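You operate a simulated robot arm through the tools that you are given. There is no shell and no other tool.

Carry out the task below with a simulated robot arm. There is one attempt and no reset: what you move stays moved.

JOB
Free the turntable camera and check its swing: to the yellow mark, then to the blue mark.
Fine: cover on the middle of the packing bench, red block into its empty pocket; the clamp stays open. Set down upright: cover.

It is judged by the outcome, as a careful person would: the job done as asked, and still so three seconds after it is handed in. It fails if anything else is knocked over, pushed out of place, dropped, spilled or broken. A push-on lid holds only when it is set on centred and level and pressed home; a screw cap is set on level and turned clockwise until tight.

ROBOT AND FRAMES
A 6-joint arm with a two-finger gripper, fixed in place. Base frame: the origin is on the floor under the middle of its stand, x ahead of it, y to its left, z up; the work surface is at about z = 800. Lengths are in mm, angles in rad, forces in N, time in s.
With the tool pointing down near the work surface it reaches from about 360 to 860 mm from the base axis. Its first joint turns from -2.897 to 2.897 rad. Payload 2.45 kg.
The TCP is the grasp point between the finger pads, 20 mm short of the fingertips. In the tool frame z runs along the fingers and y along their closing line. The gripper opens to 140 mm; its body begins 168 mm behind the TCP.
Orientation is told as [roll, pitch, yaw] about the base's x, y, z axes, in that order, counted from this pose: with the fingers straight down and closing along the base's y, the tool's x points along the base's -x, its y along +y and its z along -z.

CONTROLS
- The arm moves only by the tool arm_command. Its argument "plan" is a list of rows, each an object of numbers (a shift or turn left out is 0, a gripper value left out holds the last): "x", "y", "z": the shift along the tool's x, y, z in cm; "rx", "ry", "rz": the turn, a rotation vector about the tool's x, y, z in rad; "jaw": the closure in counts, from 0 (fully open) to 255 (shut). In form: [{"x": .., "y": .., "z": .., "rx": .., "ry": .., "rz": .., "jaw": ..}, ...]. A call has 1 to 20 rows; each row shifts and turns the commanded pose from where the row before left it, along the tool's axes as they then stand. Rows are played at 5 a second. More than 50 mm and 0.15 rad between two rows, or a gripper value outside its range, and nothing of the call is played. Where a pose cannot be reached the arm comes as near as it can. A force on the tool above 40 N (or 10 N above the force at the start of the call, whichever is more), or a blocked arm, ends the call early, and 0.2 s more pass. The fingers move at their own pace (about 45 mm/s each) and stop on an object; they squeeze with about 36 N. The grip force told is the motor's: it shows also when the fingers shut on nothing. Time passes only in rows, and 0.2 s behind the last, so rows that do not move let the fingers close. It gives the time, the measured TCP pose, the force on the tool (base axes), the opening and the grip force at its end, in the units of the frame above (readings bear some noise), with the torque about the TCP (base axes, N m) and any sound that the robot's microphone picked up.
- Cameras (640 x 400 px; columns grow to the right, rows downward): "scene" is fixed at [398.9, -649.9, 1616.5]; the picture's right is [0.56, 0.83, 0.00], its down [0.76, -0.51, -0.40] and it looks along [-0.33, 0.22, -0.92] (base axes); focal length 227 px, centre (320, 200). "wrist" rides on the gripper at [78, 11, -209] in the tool frame; the picture's right is [-0.14, 0.99, 0.00], its down [-0.92, -0.13, -0.37] and it looks along [-0.36, -0.05, 0.93] (tool axes); focal length 280 px, centre (320, 200). There is no depth. A picture from a camera that has moved, and an enlarged one, comes with that camera's place and axes in the base frame and with its lens.
- get_image(camera): a new picture of that camera. The clock stands still meanwhile.
- lift_body(by): moves the trunk up (or, below 0, down) by that many mm; the arm rides with it, the base frame stays. It gives what a move gives, with no picture.
- enlarge(camera, box): a new picture of the part [left, top, right, bottom] of that camera's present view, enlarged. The clock stands still meanwhile.
- hand_in(): hands the job in; it is judged then, once.

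Places have to be worked out from the pictures, the camera data and where the tool is seen. Open the gripper and draw the arm clear of the work before you hand the job in, unless the task says otherwise.

The tools are called after ">>>" by a JSON object that holds its "api" and its "payload". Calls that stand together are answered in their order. arm_command: Moves the arm, as the interface text tells. Its arguments: {"type":"object","properties":{"plan":{"type":"array"}},"required":["plan"]} The other tools are called the same way: lift_body (by) moves the trunk up or down; get_image (camera) takes a picture; enlarge (camera, box) takes an enlarged picture of a part of a camera's view; hand_in () hands the job in.

At the start:

```text
time: 0.0
tool_pos: [141.7, -546.2, 1278.6]
tool_rot: [-0.001, 0.001, 0.0]
force: [-0.4, 0.7, 0.3]
ft_torque: [-0.01, -0.01, -0.04]
width: 139.9
gripper_force: 0.1
trunk travel left (down, up): [-125.0, 105.0]
```

scene: 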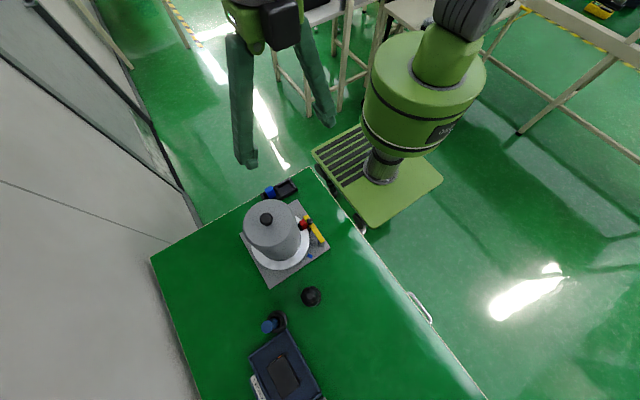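
wrist: 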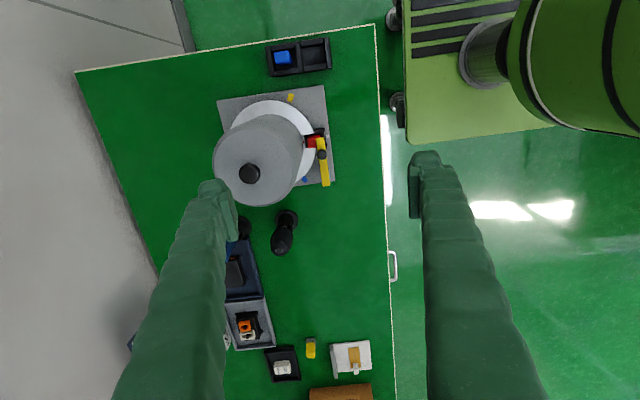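

The pictures show a grey cylinder cover on a turntable, a clamp with a yellow lever and red block, and a two-pocket tray holding a blue block. I'll take enlarged views to locate these before moving.

>>> {"api": "enlarge", "payload": {"camera": "scene", "box": [220, 160, 360, 300]}}

>>> {"api": "enlarge", "payload": {"camera": "wrist", "box": [200, 20, 400, 220]}}

>>> {"api": "enlarge", "payload": {"camera": "wrist", "box": [180, 200, 400, 400]}}

>>> {"api": "enlarge", "payload": {"camera": "scene", "box": [220, 270, 400, 400]}}

```text
2.86 times, centred on (290, 230) of scene
camera zoom: at [398.9, -649.9, 1616.5], right [0.56, 0.83, 0.0], down [0.76, -0.51, -0.4], along [-0.33, 0.22, -0.92], focal length 650 px, centre (406, 114)
```

zoom: 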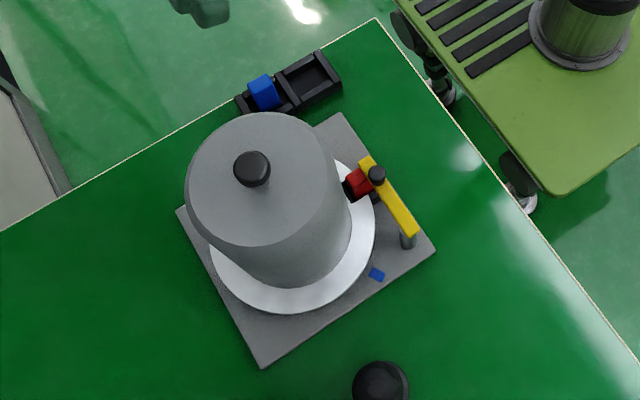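

```text
2.00 times, centred on (300, 120) of wrist
camera zoom: at [62.2, -534.5, 1488.1], right [0.14, 0.99, 0.0], down [0.92, -0.13, 0.37], along [0.36, -0.05, -0.93], focal length 561 px, centre (360, 360)
```

zoom: 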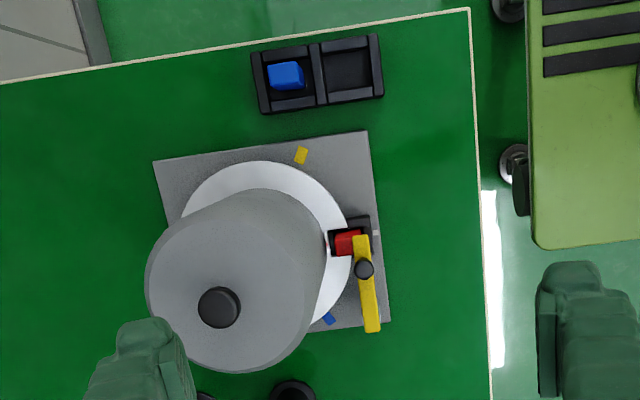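

```text
2.00 times, centred on (290, 300) of wrist
camera zoom: at [62.2, -534.5, 1488.1], right [0.14, 0.99, 0.0], down [0.92, -0.13, 0.37], along [0.36, -0.05, -0.93], focal length 561 px, centre (380, 0)
```

zoom: 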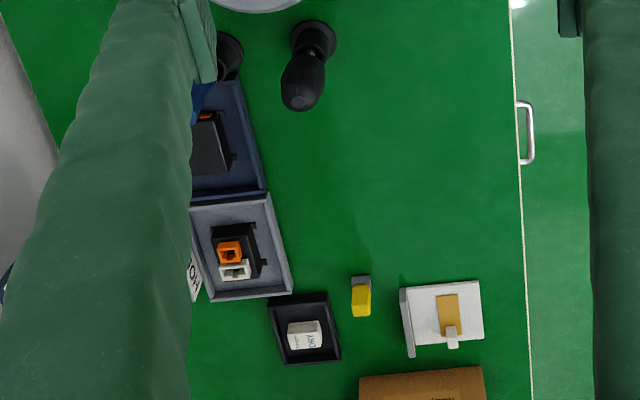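

```text
3.08 times, centred on (310, 335) of scene
camera zoom: at [398.9, -649.9, 1616.5], right [0.56, 0.83, 0.0], down [0.76, -0.51, -0.4], along [-0.33, 0.22, -0.92], focal length 700 px, centre (351, -215)
```

zoom: 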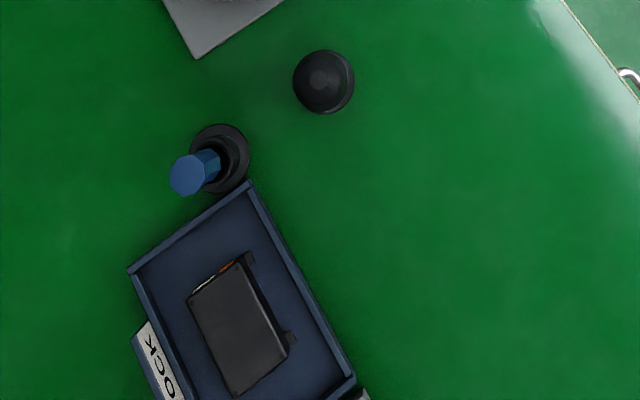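

The bench spans about y −405 to −1075 and the turntable sits near (166, −664). The brown object and trays are further along x, so I'll tilt the hand to look that way and find the packing bench.

>>> {"api": "arm_command", "payload": {"plan": [{"ry": -0.14}, {"ry": -0.14}, {"ry": -0.14}, {"ry": -0.14}, {"ry": -0.14}, {}]}}

>>> {"api": "get_image", "payload": {"camera": "wrist"}}

```text
time: 1.4
tool_pos: [141.8, -546.3, 1280.4]
tool_rot: [-0.001, -0.701, -0.001]
force: [0.3, -0.2, 0.4]
ft_torque: [-0.01, -0.05, 0.02]
width: 140.1
gripper_force: 0.0
trunk travel left (down, up): [-125.0, 105.0]
```

```text
taken
camera wrist: at [-54.1, -534.4, 1388.8], right [0.11, 0.99, 0.09], down [0.47, -0.13, 0.88], along [0.88, -0.05, -0.47], focal length 280 px, centre (320, 200)
```

wrist: 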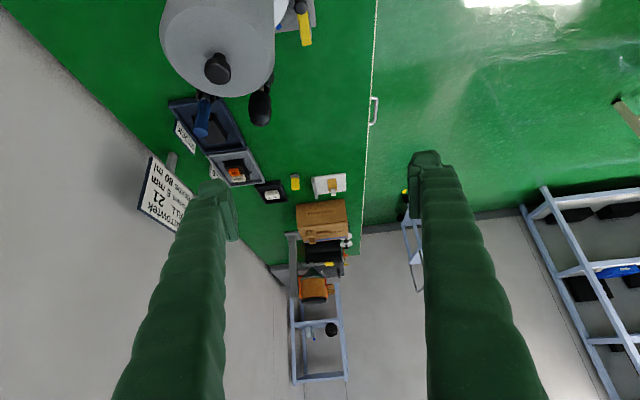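

The view along +x shows trays, a sign, and boxes at the end of this bench. I'll enlarge it to read what's there.

>>> {"api": "enlarge", "payload": {"camera": "wrist", "box": [120, 60, 400, 400]}}

>>> {"api": "enlarge", "payload": {"camera": "wrist", "box": [400, 0, 640, 400]}}

>>> {"api": "enlarge", "payload": {"camera": "scene", "box": [440, 0, 640, 200]}}

>>> {"api": "enlarge", "payload": {"camera": "scene", "box": [240, 0, 440, 120]}}

```text
1.18 times, centred on (260, 230) of wrist
camera zoom: at [-54.1, -534.4, 1388.8], right [0.11, 0.99, 0.09], down [0.47, -0.13, 0.88], along [0.88, -0.05, -0.47], focal length 330 px, centre (391, 165)
```

zoom: 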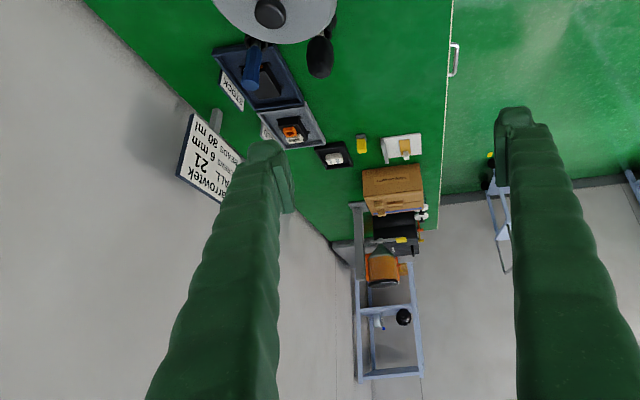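

```text
1.00 times, centred on (520, 200) of wrist (not enlarged: the box is as wide or as high as the picture)
camera zoom: at [-54.1, -534.4, 1388.8], right [0.11, 0.99, 0.09], down [0.47, -0.13, 0.88], along [0.88, -0.05, -0.47], focal length 280 px, centre (120, 200)
```

zoom: 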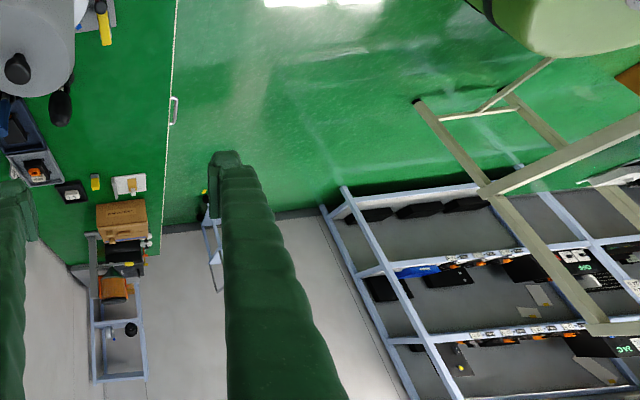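

```text
2.00 times, centred on (540, 100) of scene
camera zoom: at [398.9, -649.9, 1616.5], right [0.56, 0.83, 0.0], down [0.76, -0.51, -0.4], along [-0.33, 0.22, -0.92], focal length 455 px, centre (-120, 400)
```

zoom: 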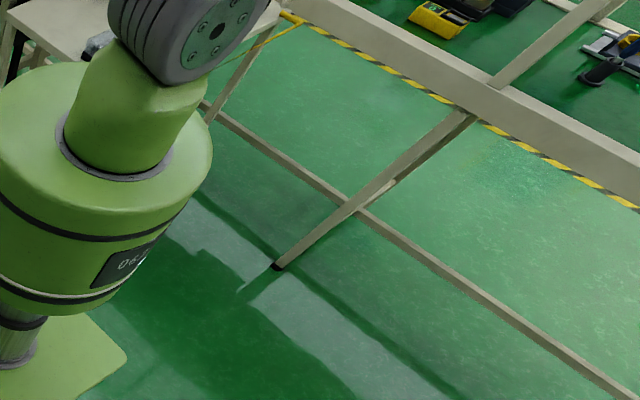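

```text
3.20 times, centred on (340, 60) of scene
camera zoom: at [398.9, -649.9, 1616.5], right [0.56, 0.83, 0.0], down [0.76, -0.51, -0.4], along [-0.33, 0.22, -0.92], focal length 728 px, centre (256, 648)
```

zoom: 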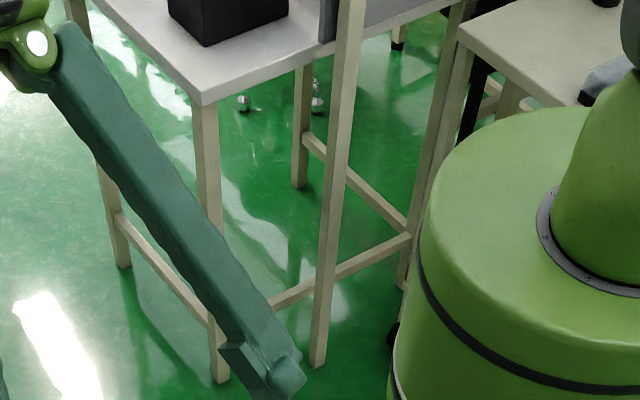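

There are other tables behind and to the left of the robot, so I need to find which one is the packing bench. I'll level the hand and swing the arm around its base at this height to look.

>>> {"api": "arm_command", "payload": {"plan": [{"ry": 0.14}, {"ry": 0.14}, {"ry": 0.14}, {"ry": 0.14}, {"ry": 0.14}, {}]}}

>>> {"api": "arm_command", "payload": {"plan": [{"x": -4.58, "y": 1.4, "rz": -0.085}, {"x": -4.58, "y": 1.4, "rz": -0.085}, {"x": -4.58, "y": 1.4, "rz": -0.085}, {"x": -4.58, "y": 1.4, "rz": -0.085}, {"x": -4.58, "y": 1.4, "rz": -0.085}, {"x": -4.58, "y": 1.4, "rz": -0.085}, {"x": -4.58, "y": 1.4, "rz": -0.085}, {"x": -4.58, "y": 1.4, "rz": -0.085}, {"x": -4.58, "y": 1.4, "rz": -0.085}, {"x": -4.58, "y": 1.4, "rz": -0.085}, {"x": -4.58, "y": 1.4, "rz": -0.085}, {"x": -4.58, "y": 1.4, "rz": -0.085}, {"x": -4.58, "y": 1.4, "rz": -0.085}, {"x": -4.58, "y": 1.4, "rz": -0.085}, {"x": -4.58, "y": 1.4, "rz": -0.085}, {"x": -4.58, "y": 1.4, "rz": -0.085}]}}

>>> {"api": "get_image", "payload": {"camera": "wrist"}}

>>> {"api": "get_image", "payload": {"camera": "scene"}}

```text
time: 2.8
tool_pos: [140.3, -545.2, 1279.9]
tool_rot: [0.0, 0.001, -0.002]
force: [-0.6, -0.5, 0.8]
ft_torque: [-0.01, 0.04, 0.05]
width: 139.8
gripper_force: 0.1
trunk travel left (down, up): [-125.0, 105.0]
```

```text
time: 6.2
tool_pos: [562.6, 24.2, 1280.5]
tool_rot: [0.0, 0.0, 1.361]
force: [0.2, 0.2, -0.3]
ft_torque: [-0.04, -0.02, 0.0]
width: 140.2
gripper_force: 0.0
trunk travel left (down, up): [-125.0, 105.0]
```

```text
taken
camera wrist: at [535.8, -49.5, 1488.7], right [-0.94, 0.34, 0.0], down [0.32, 0.87, 0.37], along [0.13, 0.35, -0.93], focal length 280 px, centre (320, 200)
```

wrist: 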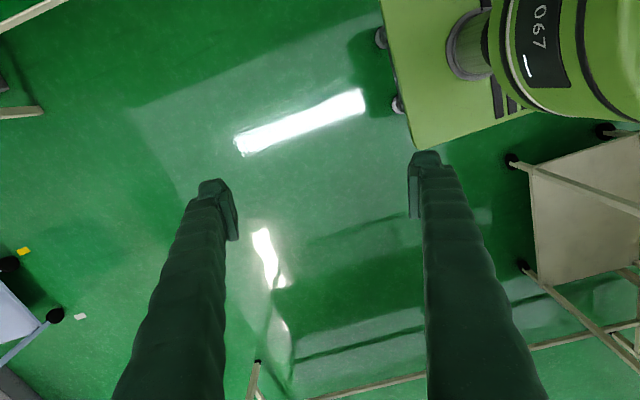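

```text
taken
```

scene: 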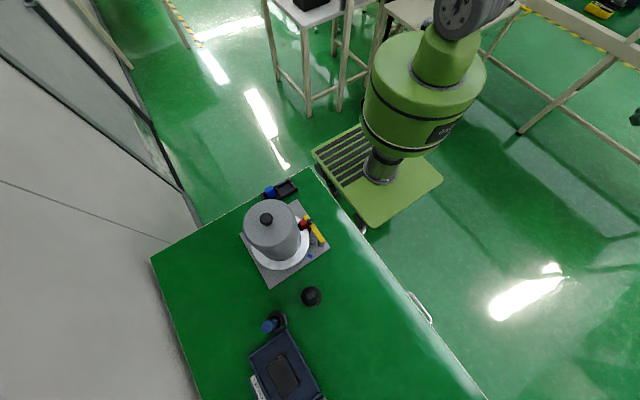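

Straight ahead there's only floor. I'll keep swinging toward +y, where the beige frames are.

>>> {"api": "arm_command", "payload": {"plan": [{"x": -4.58, "y": 1.4, "rz": -0.085}, {"x": -4.58, "y": 1.4, "rz": -0.085}, {"x": -4.58, "y": 1.4, "rz": -0.085}, {"x": -4.58, "y": 1.4, "rz": -0.085}, {"x": -4.58, "y": 1.4, "rz": -0.085}, {"x": -4.58, "y": 1.4, "rz": -0.085}, {"x": -4.58, "y": 1.4, "rz": -0.085}, {"x": -4.58, "y": 1.4, "rz": -0.085}, {"x": -4.58, "y": 1.4, "rz": -0.085}, {"x": -4.58, "y": 1.4, "rz": -0.085}, {"x": -4.58, "y": 1.4, "rz": -0.085}, {"x": -4.58, "y": 1.4, "rz": -0.085}]}}

>>> {"api": "get_image", "payload": {"camera": "wrist"}}

```text
time: 8.8
tool_pos: [274.3, 495.2, 1279.4]
tool_rot: [-0.001, 0.001, 2.381]
force: [-0.2, 0.2, -0.5]
ft_torque: [-0.04, -0.02, -0.01]
width: 139.7
gripper_force: 0.1
trunk travel left (down, up): [-125.0, 105.0]
```

```text
taken
camera wrist: at [323.0, 432.5, 1488.6], right [-0.78, -0.62, 0.0], down [-0.58, 0.73, 0.37], along [-0.23, 0.29, -0.93], focal length 280 px, centre (320, 200)
```

wrist: 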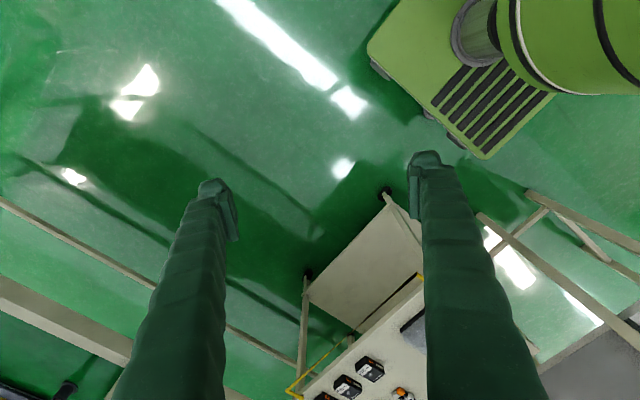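

Tables show at the lower edge of this view. I'll tilt the hand outward to see them better.

>>> {"api": "arm_command", "payload": {"plan": [{"ry": -0.14}, {"ry": -0.14}, {"ry": -0.14}, {"ry": -0.14}, {"ry": -0.14}, {}]}}

>>> {"api": "get_image", "payload": {"camera": "wrist"}}

```text
time: 10.2
tool_pos: [274.1, 493.6, 1279.3]
tool_rot: [-0.001, -0.703, 2.381]
force: [-0.4, 0.2, -0.1]
ft_torque: [0.02, 0.0, -0.01]
width: 139.9
gripper_force: 0.0
trunk travel left (down, up): [-125.0, 105.0]
```

```text
taken
camera wrist: at [406.6, 350.5, 1388.3], right [-0.76, -0.64, 0.09], down [-0.25, 0.41, 0.88], along [-0.6, 0.64, -0.47], focal length 280 px, centre (320, 200)
```

wrist: 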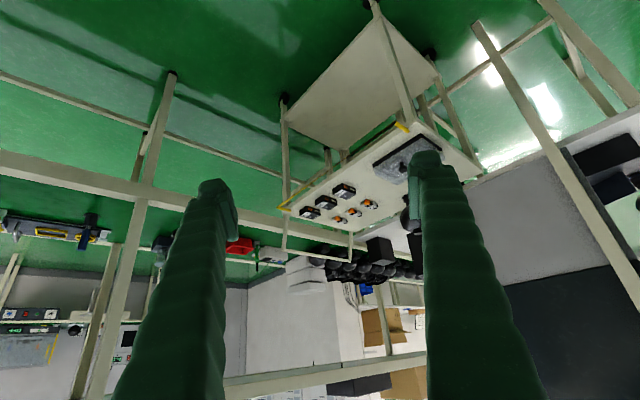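

This cart with parts looks to be around (−290, 910), out of reach. I'll level off and swing further to see behind the robot.

>>> {"api": "arm_command", "payload": {"plan": [{"ry": 0.14}, {"ry": 0.14}, {"ry": 0.14}, {"ry": 0.14}, {"ry": 0.14}, {"x": -4.58, "y": 1.4, "rz": -0.085}, {"x": -4.58, "y": 1.4, "rz": -0.085}, {"x": -4.58, "y": 1.4, "rz": -0.085}, {"x": -4.58, "y": 1.4, "rz": -0.085}, {"x": -4.58, "y": 1.4, "rz": -0.085}, {"x": -4.58, "y": 1.4, "rz": -0.085}, {"x": -4.58, "y": 1.4, "rz": -0.085}, {"x": -4.58, "y": 1.4, "rz": -0.085}, {}]}}

>>> {"api": "get_image", "payload": {"camera": "wrist"}}

```text
time: 12.5
tool_pos: [136.2, 558.4, 1294.3]
tool_rot: [-0.022, -0.01, 2.648]
force: [0.6, 0.1, -0.6]
ft_torque: [0.05, 0.08, 0.0]
width: 140.0
gripper_force: 0.0
trunk travel left (down, up): [-125.0, 105.0]
stopped in row 11: the arm was blocked; the commanded pose is now the measured one
```

```text
taken
camera wrist: at [198.8, 507.3, 1501.6], right [-0.59, -0.81, -0.02], down [-0.75, 0.54, 0.38], along [-0.3, 0.24, -0.93], focal length 280 px, centre (320, 200)
```

wrist: 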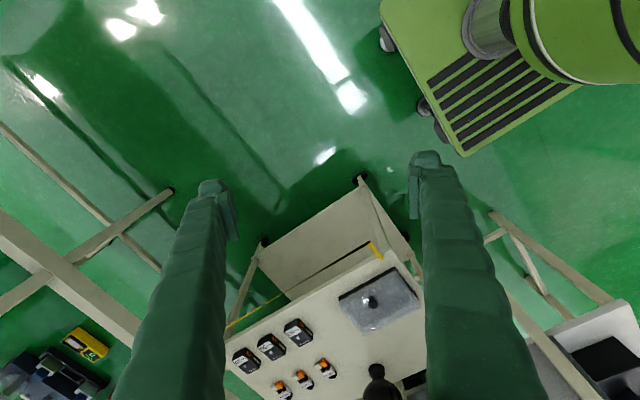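

The arm stopped at its first-joint limit, with no real force on it, so −x has to be reached by swinging the other way. I'll straighten the small tilt and swing back clockwise at this height, well above everything.

>>> {"api": "arm_command", "payload": {"plan": [{"rx": -0.022, "ry": 0.01}, {"x": 4.68, "y": -1.01, "rz": 0.085}, {"x": 4.68, "y": -1.01, "rz": 0.085}, {"x": 4.68, "y": -1.01, "rz": 0.085}, {"x": 4.68, "y": -1.01, "rz": 0.085}, {"x": 4.68, "y": -1.01, "rz": 0.085}, {"x": 4.68, "y": -1.01, "rz": 0.085}, {"x": 4.68, "y": -1.01, "rz": 0.085}, {"x": 4.68, "y": -1.01, "rz": 0.085}, {"x": 4.68, "y": -1.01, "rz": 0.085}, {"x": 4.68, "y": -1.01, "rz": 0.085}, {"x": 4.68, "y": -1.01, "rz": 0.085}, {"x": 4.68, "y": -1.01, "rz": 0.085}, {"x": 4.68, "y": -1.01, "rz": 0.085}, {"x": 4.68, "y": -1.01, "rz": 0.085}, {"x": 4.68, "y": -1.01, "rz": 0.085}, {"x": 4.68, "y": -1.01, "rz": 0.085}, {"x": 4.68, "y": -1.01, "rz": 0.085}, {"x": 4.68, "y": -1.01, "rz": 0.085}]}}

>>> {"api": "arm_command", "payload": {"plan": [{"x": 4.68, "y": -1.01, "rz": 0.085}, {"x": 4.68, "y": -1.01, "rz": 0.085}, {"x": 4.68, "y": -1.01, "rz": 0.085}, {"x": 4.68, "y": -1.01, "rz": 0.085}, {"x": 4.68, "y": -1.01, "rz": 0.085}, {"x": 4.68, "y": -1.01, "rz": 0.085}, {"x": 4.68, "y": -1.01, "rz": 0.085}, {"x": 4.68, "y": -1.01, "rz": 0.085}, {"x": 4.68, "y": -1.01, "rz": 0.085}, {"x": 4.68, "y": -1.01, "rz": 0.085}, {"x": 4.68, "y": -1.01, "rz": 0.085}, {"x": 4.68, "y": -1.01, "rz": 0.085}, {"x": 4.68, "y": -1.01, "rz": 0.085}, {"x": 4.68, "y": -1.01, "rz": 0.085}, {"x": 4.68, "y": -1.01, "rz": 0.085}, {"x": 4.68, "y": -1.01, "rz": 0.085}, {"x": 4.68, "y": -1.01, "rz": 0.085}, {"x": 4.68, "y": -1.01, "rz": 0.085}]}}

>>> {"api": "get_image", "payload": {"camera": "wrist"}}

```text
time: 16.5
tool_pos: [554.3, -99.6, 1294.9]
tool_rot: [-0.001, 0.001, 1.121]
force: [0.4, -0.5, 0.6]
ft_torque: [0.07, 0.0, 0.01]
width: 140.0
gripper_force: 0.0
trunk travel left (down, up): [-125.0, 105.0]
```

```text
time: 20.3
tool_pos: [-85.8, -545.1, 1297.7]
tool_rot: [-0.002, -0.003, -0.409]
force: [0.6, 0.1, -0.5]
ft_torque: [0.02, -0.01, 0.02]
width: 140.1
gripper_force: 0.1
trunk travel left (down, up): [-125.0, 105.0]
```

```text
taken
camera wrist: at [-153.9, -503.9, 1507.2], right [0.52, 0.85, 0.0], down [0.79, -0.48, 0.37], along [0.32, -0.2, -0.93], focal length 280 px, centre (320, 200)
```

wrist: 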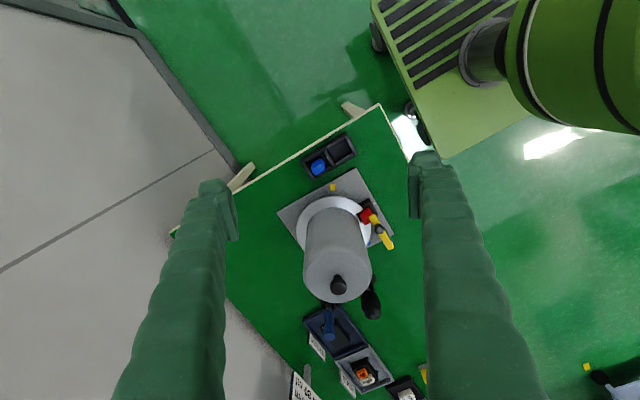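

This angle shows the turntable well. I'll enlarge the turntable area and the trays.

>>> {"api": "enlarge", "payload": {"camera": "wrist", "box": [270, 120, 410, 260]}}

>>> {"api": "enlarge", "payload": {"camera": "wrist", "box": [270, 260, 430, 400]}}

```text
2.86 times, centred on (340, 190) of wrist
camera zoom: at [-153.9, -503.9, 1507.2], right [0.52, 0.85, 0.0], down [0.79, -0.48, 0.37], along [0.32, -0.2, -0.93], focal length 801 px, centre (263, 229)
```

zoom: 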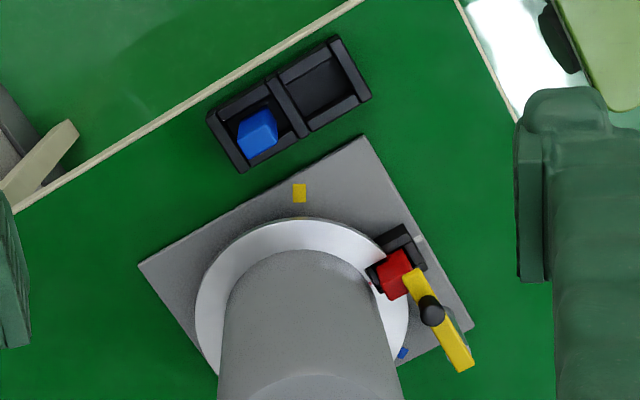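

```text
2.86 times, centred on (350, 330) of wrist
camera zoom: at [-153.9, -503.9, 1507.2], right [0.52, 0.85, 0.0], down [0.79, -0.48, 0.37], along [0.32, -0.2, -0.93], focal length 801 px, centre (234, -171)
```

zoom: 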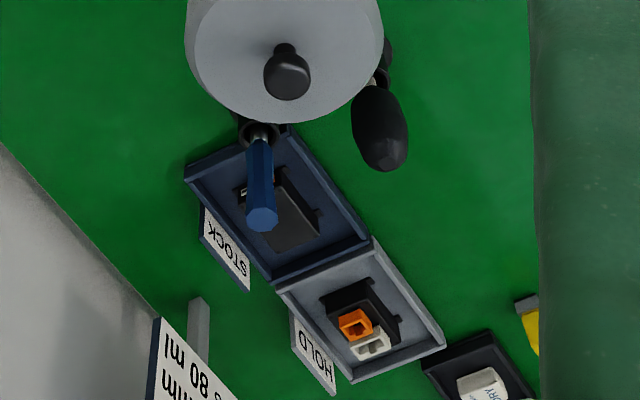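

Before deciding where the cover goes, I'll swing further to −x to check there's no other bench within reach on that side.

>>> {"api": "arm_command", "payload": {"plan": [{"x": 4.68, "y": -1.01, "rz": 0.085}, {"x": 4.68, "y": -1.01, "rz": 0.085}, {"x": 4.68, "y": -1.01, "rz": 0.085}, {"x": 4.68, "y": -1.01, "rz": 0.085}, {"x": 4.68, "y": -1.01, "rz": 0.085}, {"x": 4.68, "y": -1.01, "rz": 0.085}, {"x": 4.68, "y": -1.01, "rz": 0.085}, {"x": 4.68, "y": -1.01, "rz": 0.085}, {"x": 4.68, "y": -1.01, "rz": 0.085}, {"x": 4.68, "y": -1.01, "rz": 0.085}, {"x": 4.68, "y": -1.01, "rz": 0.085}, {"x": 4.68, "y": -1.01, "rz": 0.085}, {"x": 4.68, "y": -1.01, "rz": 0.085}, {"x": 4.68, "y": -1.01, "rz": 0.085}]}}

>>> {"api": "get_image", "payload": {"camera": "wrist"}}

>>> {"api": "get_image", "payload": {"camera": "scene"}}

```text
time: 23.3
tool_pos: [-532.3, -171.0, 1294.2]
tool_rot: [-0.002, 0.003, -1.598]
force: [-0.1, 1.0, -0.5]
ft_torque: [-0.03, -0.02, 0.03]
width: 140.0
gripper_force: 0.1
out of reach, approached as far as the arm can: row 13, 14
trunk travel left (down, up): [-125.0, 105.0]
```

```text
taken
camera wrist: at [-518.7, -94.5, 1503.2], right [0.99, -0.17, 0.0], down [-0.15, -0.92, 0.37], along [-0.06, -0.36, -0.93], focal length 280 px, centre (320, 200)
```

wrist: 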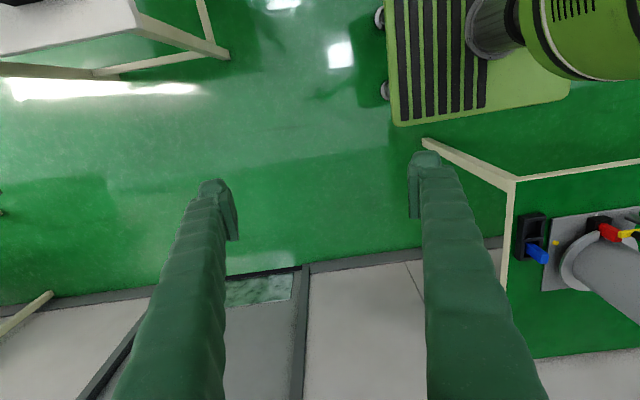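

```text
taken
```

scene: 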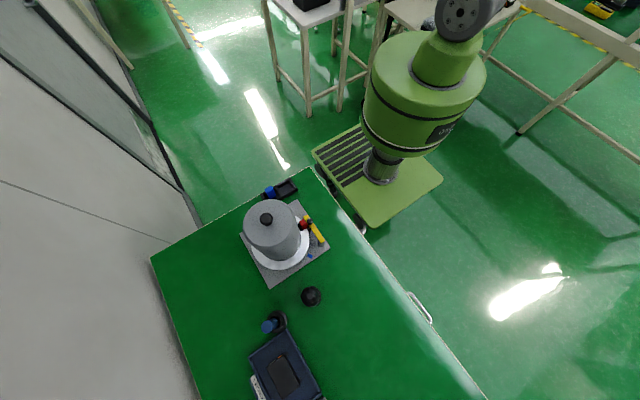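

No bench is within reach on this side, so the green bench with the STOCK and HOLD trays and the carton must be the packing bench. I'll swing back over it.

>>> {"api": "arm_command", "payload": {"plan": [{"x": -4.58, "y": 1.4, "rz": -0.085}, {"x": -4.58, "y": 1.4, "rz": -0.085}, {"x": -4.58, "y": 1.4, "rz": -0.085}, {"x": -4.58, "y": 1.4, "rz": -0.085}, {"x": -4.58, "y": 1.4, "rz": -0.085}, {"x": -4.58, "y": 1.4, "rz": -0.085}, {"x": -4.58, "y": 1.4, "rz": -0.085}, {"x": -4.58, "y": 1.4, "rz": -0.085}, {"x": -4.58, "y": 1.4, "rz": -0.085}, {"x": -4.58, "y": 1.4, "rz": -0.085}, {"x": -4.58, "y": 1.4, "rz": -0.085}, {"x": -4.58, "y": 1.4, "rz": -0.085}, {"x": -4.58, "y": 1.4, "rz": -0.085}, {"x": -4.58, "y": 1.4, "rz": -0.085}, {"x": -4.58, "y": 1.4, "rz": -0.085}, {"x": -4.58, "y": 1.4, "rz": -0.085}, {"x": -4.58, "y": 1.4, "rz": -0.085}, {"x": -4.58, "y": 1.4, "rz": -0.085}, {"x": -4.58, "y": 1.4, "rz": -0.085}]}}

```text
time: 27.3
tool_pos: [172.2, -590.0, 1298.2]
tool_rot: [-0.005, 0.0, 0.02]
force: [0.7, 0.3, -0.2]
ft_torque: [-0.03, 0.05, -0.02]
width: 139.7
gripper_force: 0.0
trunk travel left (down, up): [-125.0, 105.0]
```

Back over the bench. I'll move toward +x to see its far half and the free space.

>>> {"api": "arm_command", "payload": {"plan": [{"x": -4.3, "y": 1.0, "rz": 0.02}, {"x": -4.3, "y": 1.0}, {"x": -4.3, "y": 1.0}, {"x": -4.3, "y": 1.0}, {"x": -4.3, "y": 1.0}, {"x": -4.3, "y": 1.0}, {"x": -4.3, "y": 1.0}, {"x": -4.3, "y": 1.0}, {}]}}

>>> {"api": "get_image", "payload": {"camera": "wrist"}}

```text
time: 29.3
tool_pos: [513.9, -508.1, 1297.3]
tool_rot: [-0.003, 0.0, -0.003]
force: [0.4, 0.2, -0.2]
ft_torque: [-0.01, -0.05, 0.0]
width: 140.0
gripper_force: 0.1
trunk travel left (down, up): [-125.0, 105.0]
```

```text
taken
camera wrist: at [435.5, -496.7, 1506.3], right [0.14, 0.99, 0.0], down [0.92, -0.13, 0.37], along [0.37, -0.06, -0.93], focal length 280 px, centre (320, 200)
```

wrist: 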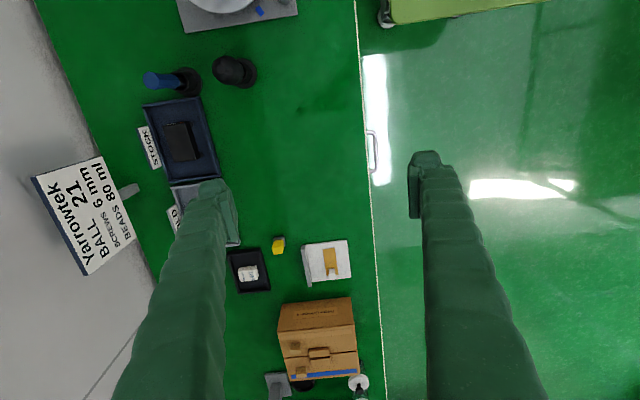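

The free area between the turntable and the carton is roughly x 430–780, y −430 to −700. Now I want an oblique view of the turntable and clamp from the +x side, so I'll tilt the hand back that way.

>>> {"api": "arm_command", "payload": {"plan": [{"ry": 0.14}, {"ry": 0.14}, {"ry": 0.14}, {"ry": 0.14}, {"ry": 0.14}, {"ry": 0.14}, {"ry": 0.14}, {"ry": 0.14}, {}]}}

>>> {"api": "get_image", "payload": {"camera": "wrist"}}

```text
time: 31.3
tool_pos: [370.2, -434.8, 1218.9]
tool_rot: [-0.018, 1.111, -0.011]
force: [-0.3, -0.6, 0.3]
ft_torque: [0.0, -0.01, 0.0]
width: 140.0
gripper_force: 0.1
out of reach, approached as far as the arm can: row 3, 4, 5, 6, 7, 8
trunk travel left (down, up): [-125.0, 105.0]
```

```text
taken
camera wrist: at [523.4, -422.1, 1380.4], right [0.06, 0.99, -0.13], down [0.74, -0.13, -0.66], along [-0.67, -0.06, -0.74], focal length 280 px, centre (320, 200)
```

wrist: 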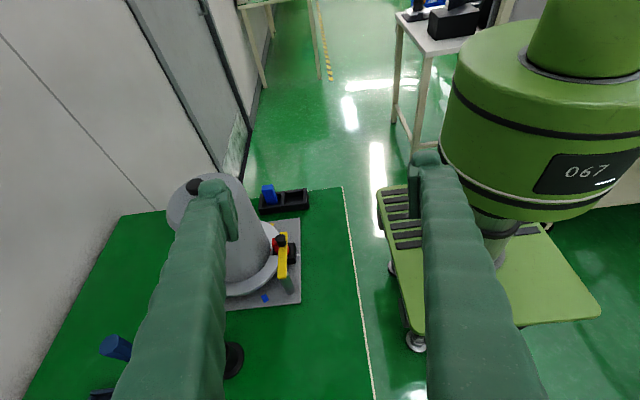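

The arm came in to (370, −435, 1219) because it couldn't reach further, but the view is useful. I'll enlarge the clamp and turntable.

>>> {"api": "enlarge", "payload": {"camera": "wrist", "box": [230, 170, 330, 320]}}

>>> {"api": "enlarge", "payload": {"camera": "wrist", "box": [255, 225, 310, 280]}}

```text
2.67 times, centred on (280, 245) of wrist
camera zoom: at [523.4, -422.1, 1380.4], right [0.06, 0.99, -0.13], down [0.74, -0.13, -0.66], along [-0.67, -0.06, -0.74], focal length 748 px, centre (427, 80)
```

zoom: 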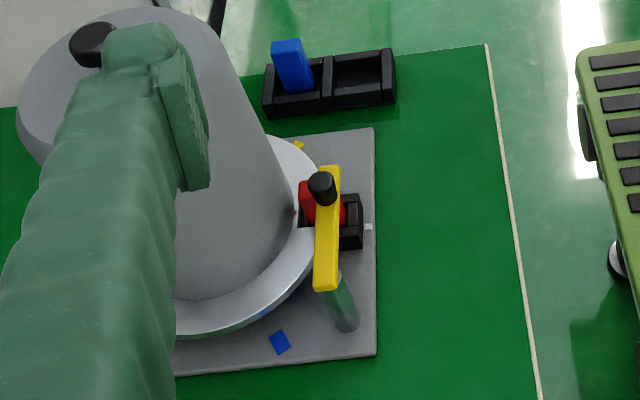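

```text
7.27 times, centred on (282, 252) of wrist
camera zoom: at [523.4, -422.1, 1380.4], right [0.06, 0.99, -0.13], down [0.74, -0.13, -0.66], along [-0.67, -0.06, -0.74], focal length 2039 px, centre (593, -182)
```

zoom: 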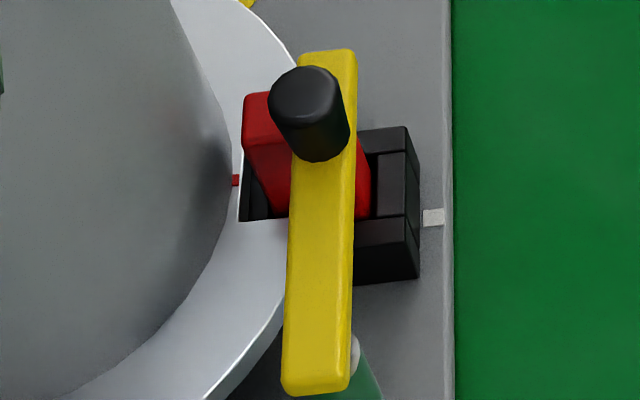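

The clamp is now clear: a yellow bar pivots on a post at its +x end, with a black knob over the red block. The block stands in a black socket that locks the disc, and a red pointer mark sits at the disc's +y side. I'll level the hand again before working on the cover.

>>> {"api": "arm_command", "payload": {"plan": [{"ry": -0.14}, {"ry": -0.14}, {"ry": -0.14}, {"ry": -0.14}, {"ry": -0.14}, {"ry": -0.14}, {"ry": -0.14}, {"ry": -0.14}, {}]}}

```text
time: 33.3
tool_pos: [372.7, -435.5, 1216.9]
tool_rot: [-0.004, -0.001, -0.001]
force: [-0.7, -0.4, -0.3]
ft_torque: [0.01, 0.0, 0.0]
width: 140.0
gripper_force: 0.0
trunk travel left (down, up): [-125.0, 105.0]
```

Level again at (373, −436, 1217). The knob triangulates to about (167, −662) with its top at z≈1060, so I'll move above it, staying high.

>>> {"api": "arm_command", "payload": {"plan": [{"x": 2.94, "y": -3.236}, {"x": 2.94, "y": -3.236}, {"x": 2.94, "y": -3.236}, {"x": 2.94, "y": -3.236}, {"x": 2.94, "y": -3.236}, {"x": 2.94, "y": -3.236}, {"x": 2.94, "y": -3.236}, {}]}}

>>> {"api": "get_image", "payload": {"camera": "wrist"}}

>>> {"api": "get_image", "payload": {"camera": "scene"}}

```text
time: 35.1
tool_pos: [166.3, -658.8, 1217.1]
tool_rot: [-0.005, -0.001, -0.002]
force: [0.6, 0.2, 0.0]
ft_torque: [-0.01, -0.03, -0.02]
width: 140.2
gripper_force: 0.0
trunk travel left (down, up): [-125.0, 105.0]
```

```text
taken
camera wrist: at [87.4, -647.0, 1426.1], right [0.14, 0.99, 0.0], down [0.92, -0.13, 0.37], along [0.37, -0.06, -0.93], focal length 280 px, centre (320, 200)
```

wrist: 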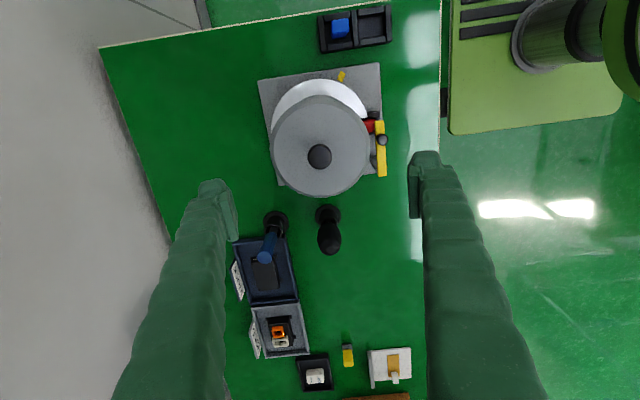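

```text
taken
```

scene: 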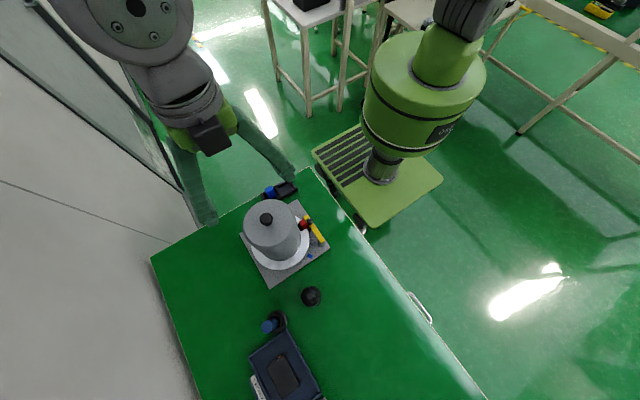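

The knob appears centred a few millimetres from the tool axis. I'll enlarge to measure it more precisely.

>>> {"api": "enlarge", "payload": {"camera": "wrist", "box": [250, 55, 400, 205]}}

>>> {"api": "enlarge", "payload": {"camera": "scene", "box": [235, 190, 305, 260]}}

```text
2.67 times, centred on (325, 130) of wrist
camera zoom: at [87.4, -647.0, 1426.1], right [0.14, 0.99, 0.0], down [0.92, -0.13, 0.37], along [0.37, -0.06, -0.93], focal length 748 px, centre (307, 387)
```

zoom: 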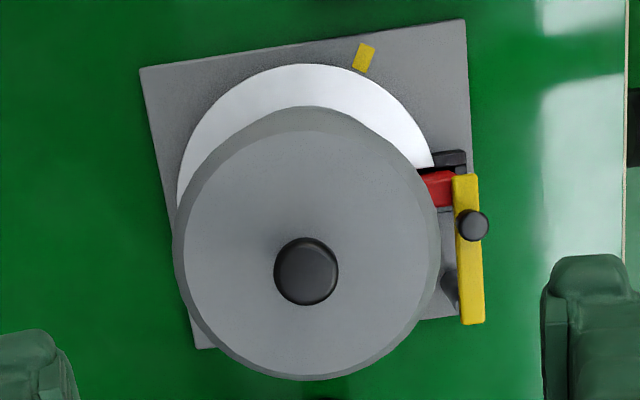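

```text
5.71 times, centred on (270, 225) of scene
camera zoom: at [398.9, -649.9, 1616.5], right [0.56, 0.83, 0.0], down [0.76, -0.51, -0.4], along [-0.33, 0.22, -0.92], focal length 1299 px, centre (606, 57)
```

zoom: 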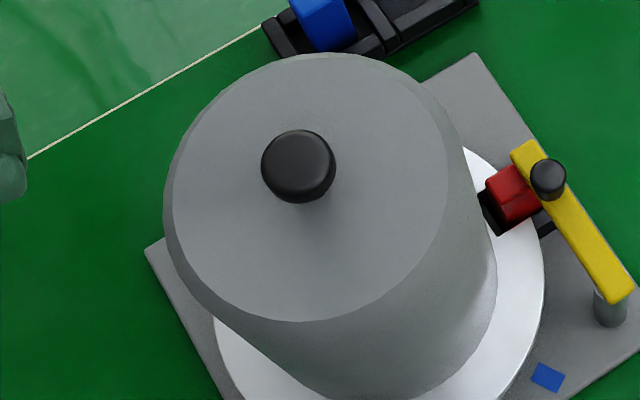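

Two-view triangulation puts the knob head at about (169, −661, 1066) with the cover top near z≈1030. I'll descend with open fingers around the knob to TCP z≈1064, tips about 14 mm above the cover.

>>> {"api": "arm_command", "payload": {"plan": [{"x": -0.27, "y": -0.24, "rx": -0.005}, {"z": 4.0}, {"z": 4.0}, {"z": 4.0}, {"z": 2.0}, {"z": 1.2}, {}]}}

>>> {"api": "get_image", "payload": {"camera": "wrist"}}

>>> {"api": "enlarge", "payload": {"camera": "scene", "box": [220, 150, 340, 270]}}

```text
time: 36.7
tool_pos: [168.4, -663.9, 1065.7]
tool_rot: [0.002, -0.002, -0.004]
force: [-0.2, 0.5, -0.4]
ft_torque: [0.02, -0.02, 0.0]
width: 140.3
gripper_force: 0.0
trunk travel left (down, up): [-125.0, 105.0]
```

```text
taken
camera wrist: at [89.8, -652.8, 1274.6], right [0.14, 0.99, 0.0], down [0.92, -0.13, 0.37], along [0.37, -0.05, -0.93], focal length 280 px, centre (320, 200)
```

wrist: 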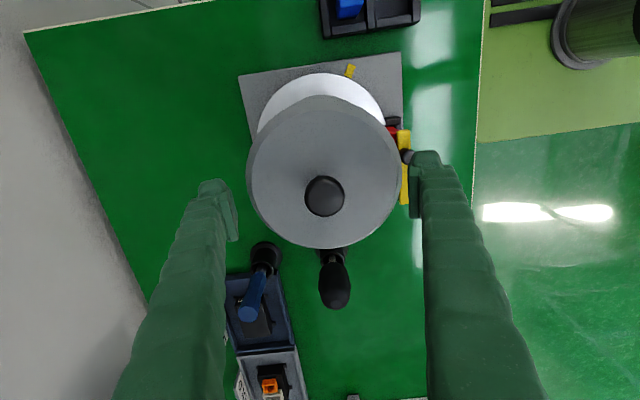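

```text
3.33 times, centred on (280, 210) of scene
camera zoom: at [398.9, -649.9, 1616.5], right [0.56, 0.83, 0.0], down [0.76, -0.51, -0.4], along [-0.33, 0.22, -0.92], focal length 758 px, centre (453, 167)
```

zoom: 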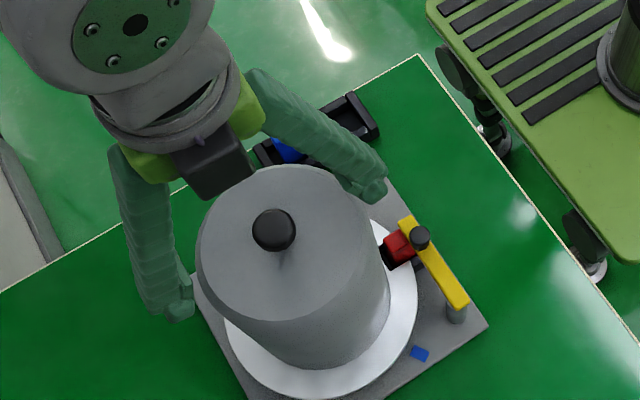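

The knob is about 3–4 mm to +y of the TCP. I'll shift to centre on it and close the fingers.

>>> {"api": "arm_command", "payload": {"plan": [{"y": 0.33}, {"jaw": 255}, {}, {}, {}, {}, {}, {}, {}, {}]}}

>>> {"api": "get_image", "payload": {"camera": "wrist"}}

>>> {"api": "enlarge", "payload": {"camera": "scene", "box": [220, 150, 340, 270]}}

```text
time: 38.9
tool_pos: [168.0, -659.0, 1064.6]
tool_rot: [0.001, -0.002, -0.005]
force: [0.2, 0.3, 0.6]
ft_torque: [-0.01, 0.0, 0.01]
width: 27.6
gripper_force: 36.5
trunk travel left (down, up): [-125.0, 105.0]
```

```text
taken
camera wrist: at [89.7, -649.7, 1274.6], right [0.14, 0.99, 0.0], down [0.92, -0.13, 0.37], along [0.37, -0.05, -0.93], focal length 280 px, centre (320, 200)
```

wrist: 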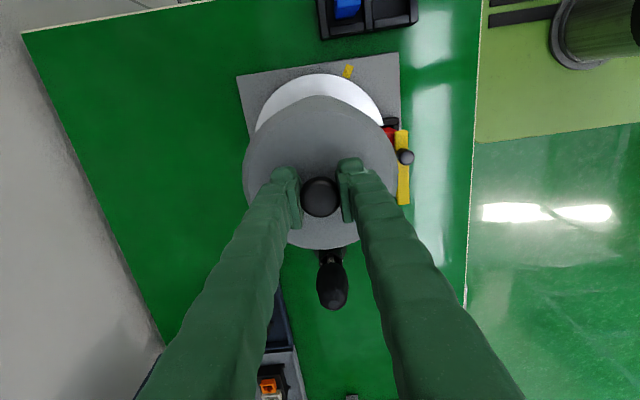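

```text
3.33 times, centred on (280, 210) of scene
camera zoom: at [398.9, -649.9, 1616.5], right [0.56, 0.83, 0.0], down [0.76, -0.51, -0.4], along [-0.33, 0.22, -0.92], focal length 758 px, centre (453, 167)
```

zoom: 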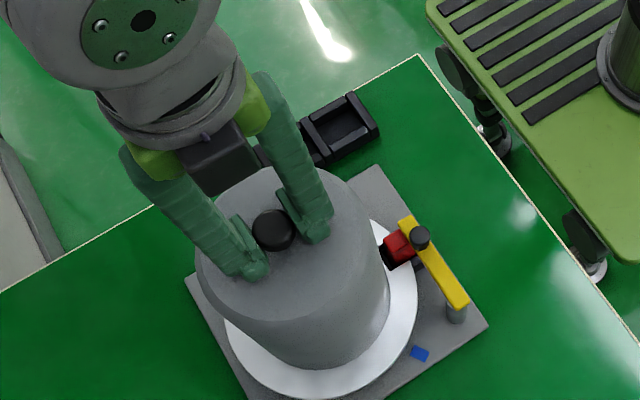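

The knob is held at 27.6 mm with 36 N. I'll lift slowly a little first and watch the force.

>>> {"api": "arm_command", "payload": {"plan": [{"z": -0.5}, {"z": -0.5}, {"z": -1.0}, {}]}}

>>> {"api": "enlarge", "payload": {"camera": "scene", "box": [220, 150, 340, 270]}}

```text
time: 39.9
tool_pos: [169.1, -660.1, 1086.2]
tool_rot: [0.001, -0.002, -0.003]
force: [0.1, 0.6, -1.9]
ft_torque: [0.01, 0.0, 0.03]
width: 27.2
gripper_force: 36.2
trunk travel left (down, up): [-125.0, 105.0]
```

```text
3.33 times, centred on (280, 210) of scene
camera zoom: at [398.9, -649.9, 1616.5], right [0.56, 0.83, 0.0], down [0.76, -0.51, -0.4], along [-0.33, 0.22, -0.92], focal length 758 px, centre (453, 167)
```

zoom: 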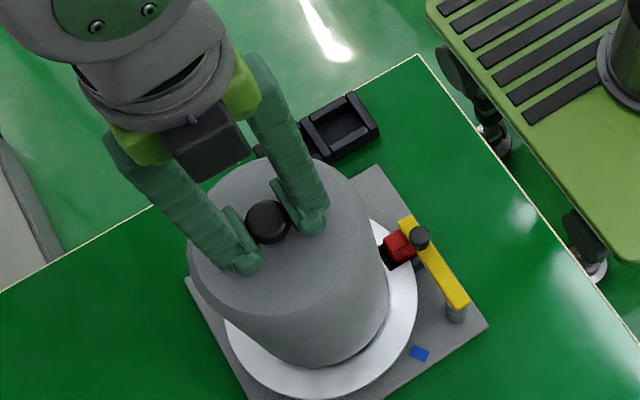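

The cover lifts freely at about 2 N. I'll raise it straight up another 210 mm to clear whatever is underneath.

>>> {"api": "arm_command", "payload": {"plan": [{"z": -3.0}, {"z": -3.0}, {"z": -3.0}, {"z": -3.0}, {"z": -3.0}, {"z": -3.0}, {"z": -3.0}, {}]}}

>>> {"api": "get_image", "payload": {"camera": "scene"}}

>>> {"api": "get_image", "payload": {"camera": "wrist"}}

```text
time: 41.7
tool_pos: [167.9, -660.5, 1296.4]
tool_rot: [0.002, -0.001, -0.004]
force: [0.6, -0.2, -1.6]
ft_torque: [-0.01, -0.01, 0.0]
width: 27.7
gripper_force: 36.3
trunk travel left (down, up): [-125.0, 105.0]
```

```text
taken
```

scene: 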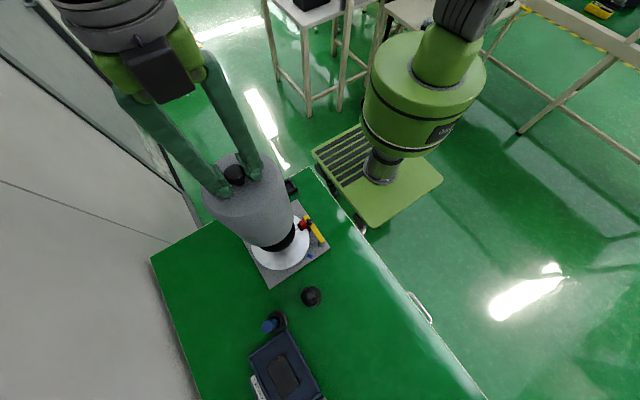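

```text
taken
camera wrist: at [90.0, -650.7, 1504.7], right [0.14, 0.99, 0.0], down [0.92, -0.13, 0.37], along [0.37, -0.05, -0.93], focal length 280 px, centre (320, 200)
```

wrist: 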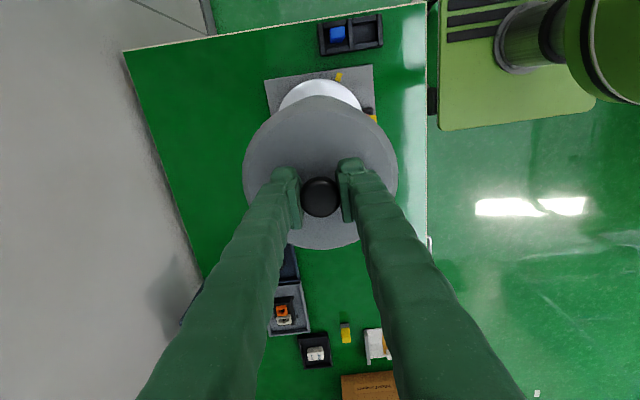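

>>> {"api": "enlarge", "payload": {"camera": "scene", "box": [190, 140, 340, 290]}}

```text
2.67 times, centred on (265, 215) of scene
camera zoom: at [398.9, -649.9, 1616.5], right [0.56, 0.83, 0.0], down [0.76, -0.51, -0.4], along [-0.33, 0.22, -0.92], focal length 606 px, centre (467, 160)
```

zoom: 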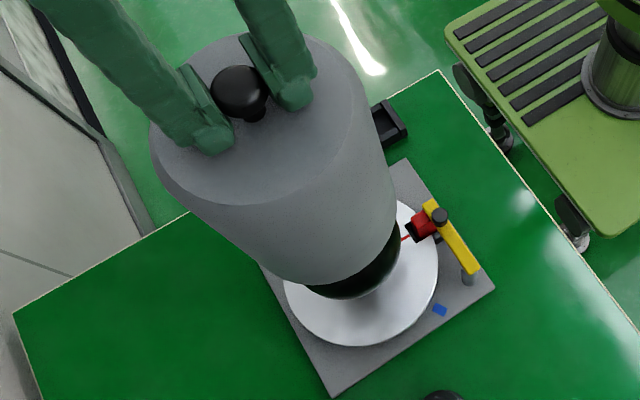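

Under the cover is a black camera body on the disc. The cover bottom should be about 25 mm above the highest the camera could be, and I'll add margin by raising the trunk 40 mm.

>>> {"api": "lift_body", "payload": {"by": 40}}

>>> {"api": "enlarge", "payload": {"camera": "scene", "box": [190, 140, 340, 290]}}

```text
time: 42.6
tool_pos: [168.6, -661.0, 1335.3]
tool_rot: [0.004, 0.0, -0.004]
force: [-0.5, -0.4, -1.6]
ft_torque: [0.02, 0.01, 0.03]
width: 27.5
gripper_force: 36.0
trunk travel left (down, up): [-165.0, 65.0]
```

```text
2.67 times, centred on (265, 215) of scene
camera zoom: at [398.9, -649.9, 1616.5], right [0.56, 0.83, 0.0], down [0.76, -0.51, -0.4], along [-0.33, 0.22, -0.92], focal length 606 px, centre (467, 160)
```

zoom: 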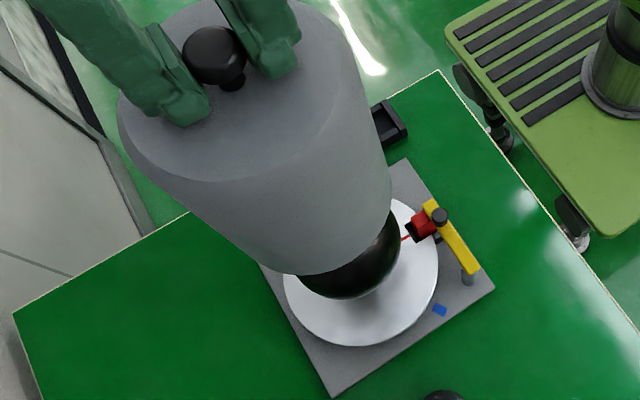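

Clear now. I'll carry the cover at constant height to about (400, −550), away from the camera and bottle.

>>> {"api": "arm_command", "payload": {"plan": [{"x": -1.4, "y": 0.7}, {"x": -2.9, "y": 1.4}, {"x": -2.9, "y": 1.4}, {"x": -2.9, "y": 1.4}, {"x": -2.9, "y": 1.4}, {"x": -2.9, "y": 1.4}, {"x": -2.9, "y": 1.4}, {"x": -2.9, "y": 1.4}, {"x": -1.4, "y": 0.7}, {}]}}

>>> {"api": "get_image", "payload": {"camera": "scene"}}

>>> {"api": "get_image", "payload": {"camera": "wrist"}}

```text
time: 44.8
tool_pos: [400.1, -549.4, 1336.2]
tool_rot: [0.002, -0.001, -0.005]
force: [-0.9, -1.1, -1.3]
ft_torque: [0.02, 0.02, -0.01]
width: 27.3
gripper_force: 35.7
trunk travel left (down, up): [-165.0, 65.0]
```

```text
taken
```

scene: 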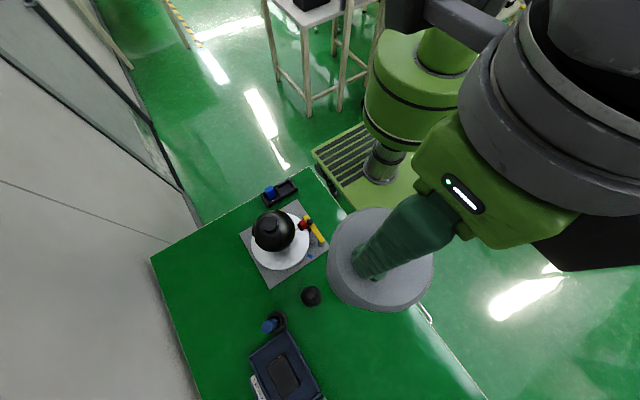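

```text
taken
camera wrist: at [321.3, -538.8, 1544.4], right [0.14, 0.99, 0.0], down [0.92, -0.13, 0.37], along [0.37, -0.05, -0.93], focal length 280 px, centre (320, 200)
```

wrist: 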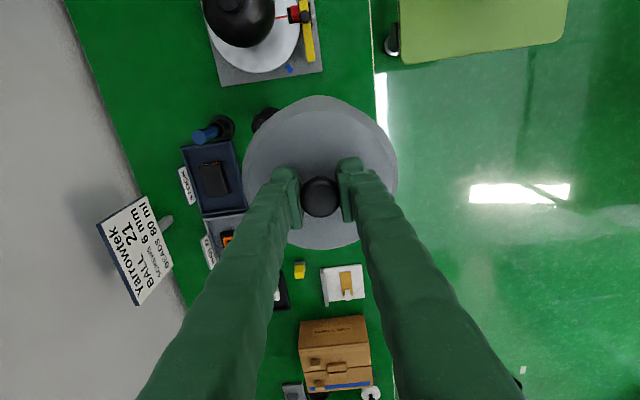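

The camera is uncovered: a black dome with a red pointer line on the disc pointing to +y. I'll carry the cover on to about (555, −585), the middle of the free bench area, and lower to TCP z≈1200 on the way.

>>> {"api": "arm_command", "payload": {"plan": [{"x": -2.6, "y": -0.6, "z": 1.0}, {"x": -2.6, "y": -0.6, "z": 2.0}, {"x": -2.6, "y": -0.6, "z": 2.5}, {"x": -2.6, "y": -0.6, "z": 2.5}, {"x": -2.6, "y": -0.6, "z": 2.8}, {"x": -2.5, "y": -0.6, "z": 2.8}, {}]}}

>>> {"api": "get_image", "payload": {"camera": "scene"}}

>>> {"api": "get_image", "payload": {"camera": "wrist"}}

```text
time: 46.4
tool_pos: [554.7, -587.1, 1202.3]
tool_rot: [0.002, -0.001, -0.004]
force: [-0.8, 0.5, -1.2]
ft_torque: [0.0, 0.0, 0.01]
width: 28.0
gripper_force: 35.9
trunk travel left (down, up): [-165.0, 65.0]
```

```text
taken
```

scene: 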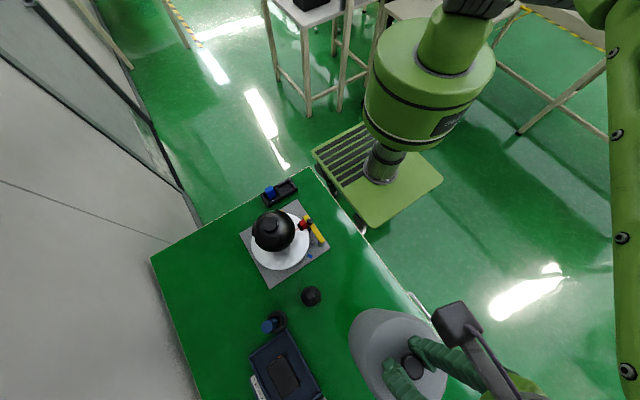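

```text
taken
camera wrist: at [476.0, -576.4, 1410.6], right [0.14, 0.99, 0.0], down [0.92, -0.13, 0.37], along [0.37, -0.05, -0.93], focal length 280 px, centre (320, 200)
```

wrist: 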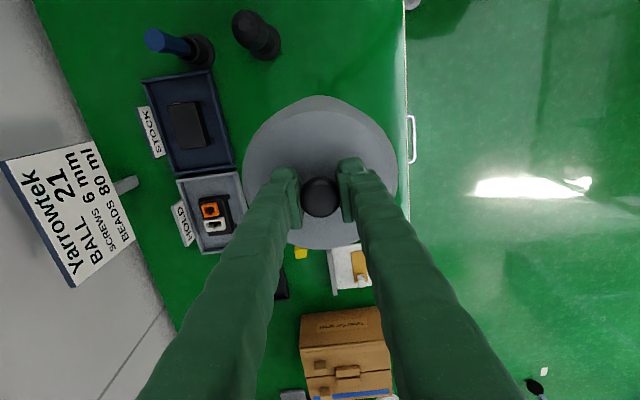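

The spot below is clear. I'll lower to about 1065 and then feel for the bench in small steps.

>>> {"api": "arm_command", "payload": {"plan": [{"z": 2.5}, {"z": 3.0}, {"z": 3.0}, {"z": 2.5}, {"z": 1.5}, {"z": 1.0}, {}]}}

>>> {"api": "get_image", "payload": {"camera": "scene"}}

```text
time: 48.0
tool_pos: [554.1, -586.2, 1065.6]
tool_rot: [0.001, -0.002, -0.004]
force: [-0.1, 0.6, -1.6]
ft_torque: [0.0, 0.02, 0.02]
width: 27.6
gripper_force: 35.7
trunk travel left (down, up): [-165.0, 65.0]
```

```text
taken
```

scene: 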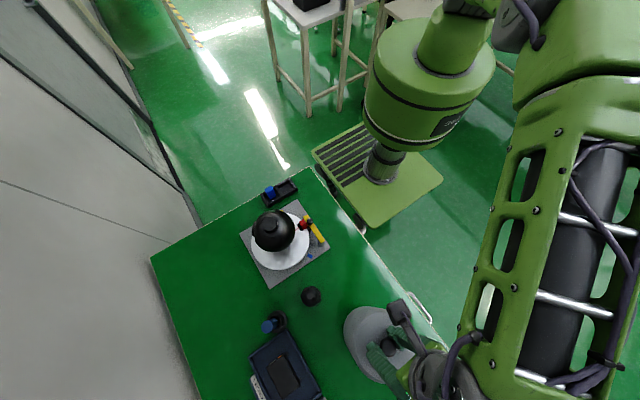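

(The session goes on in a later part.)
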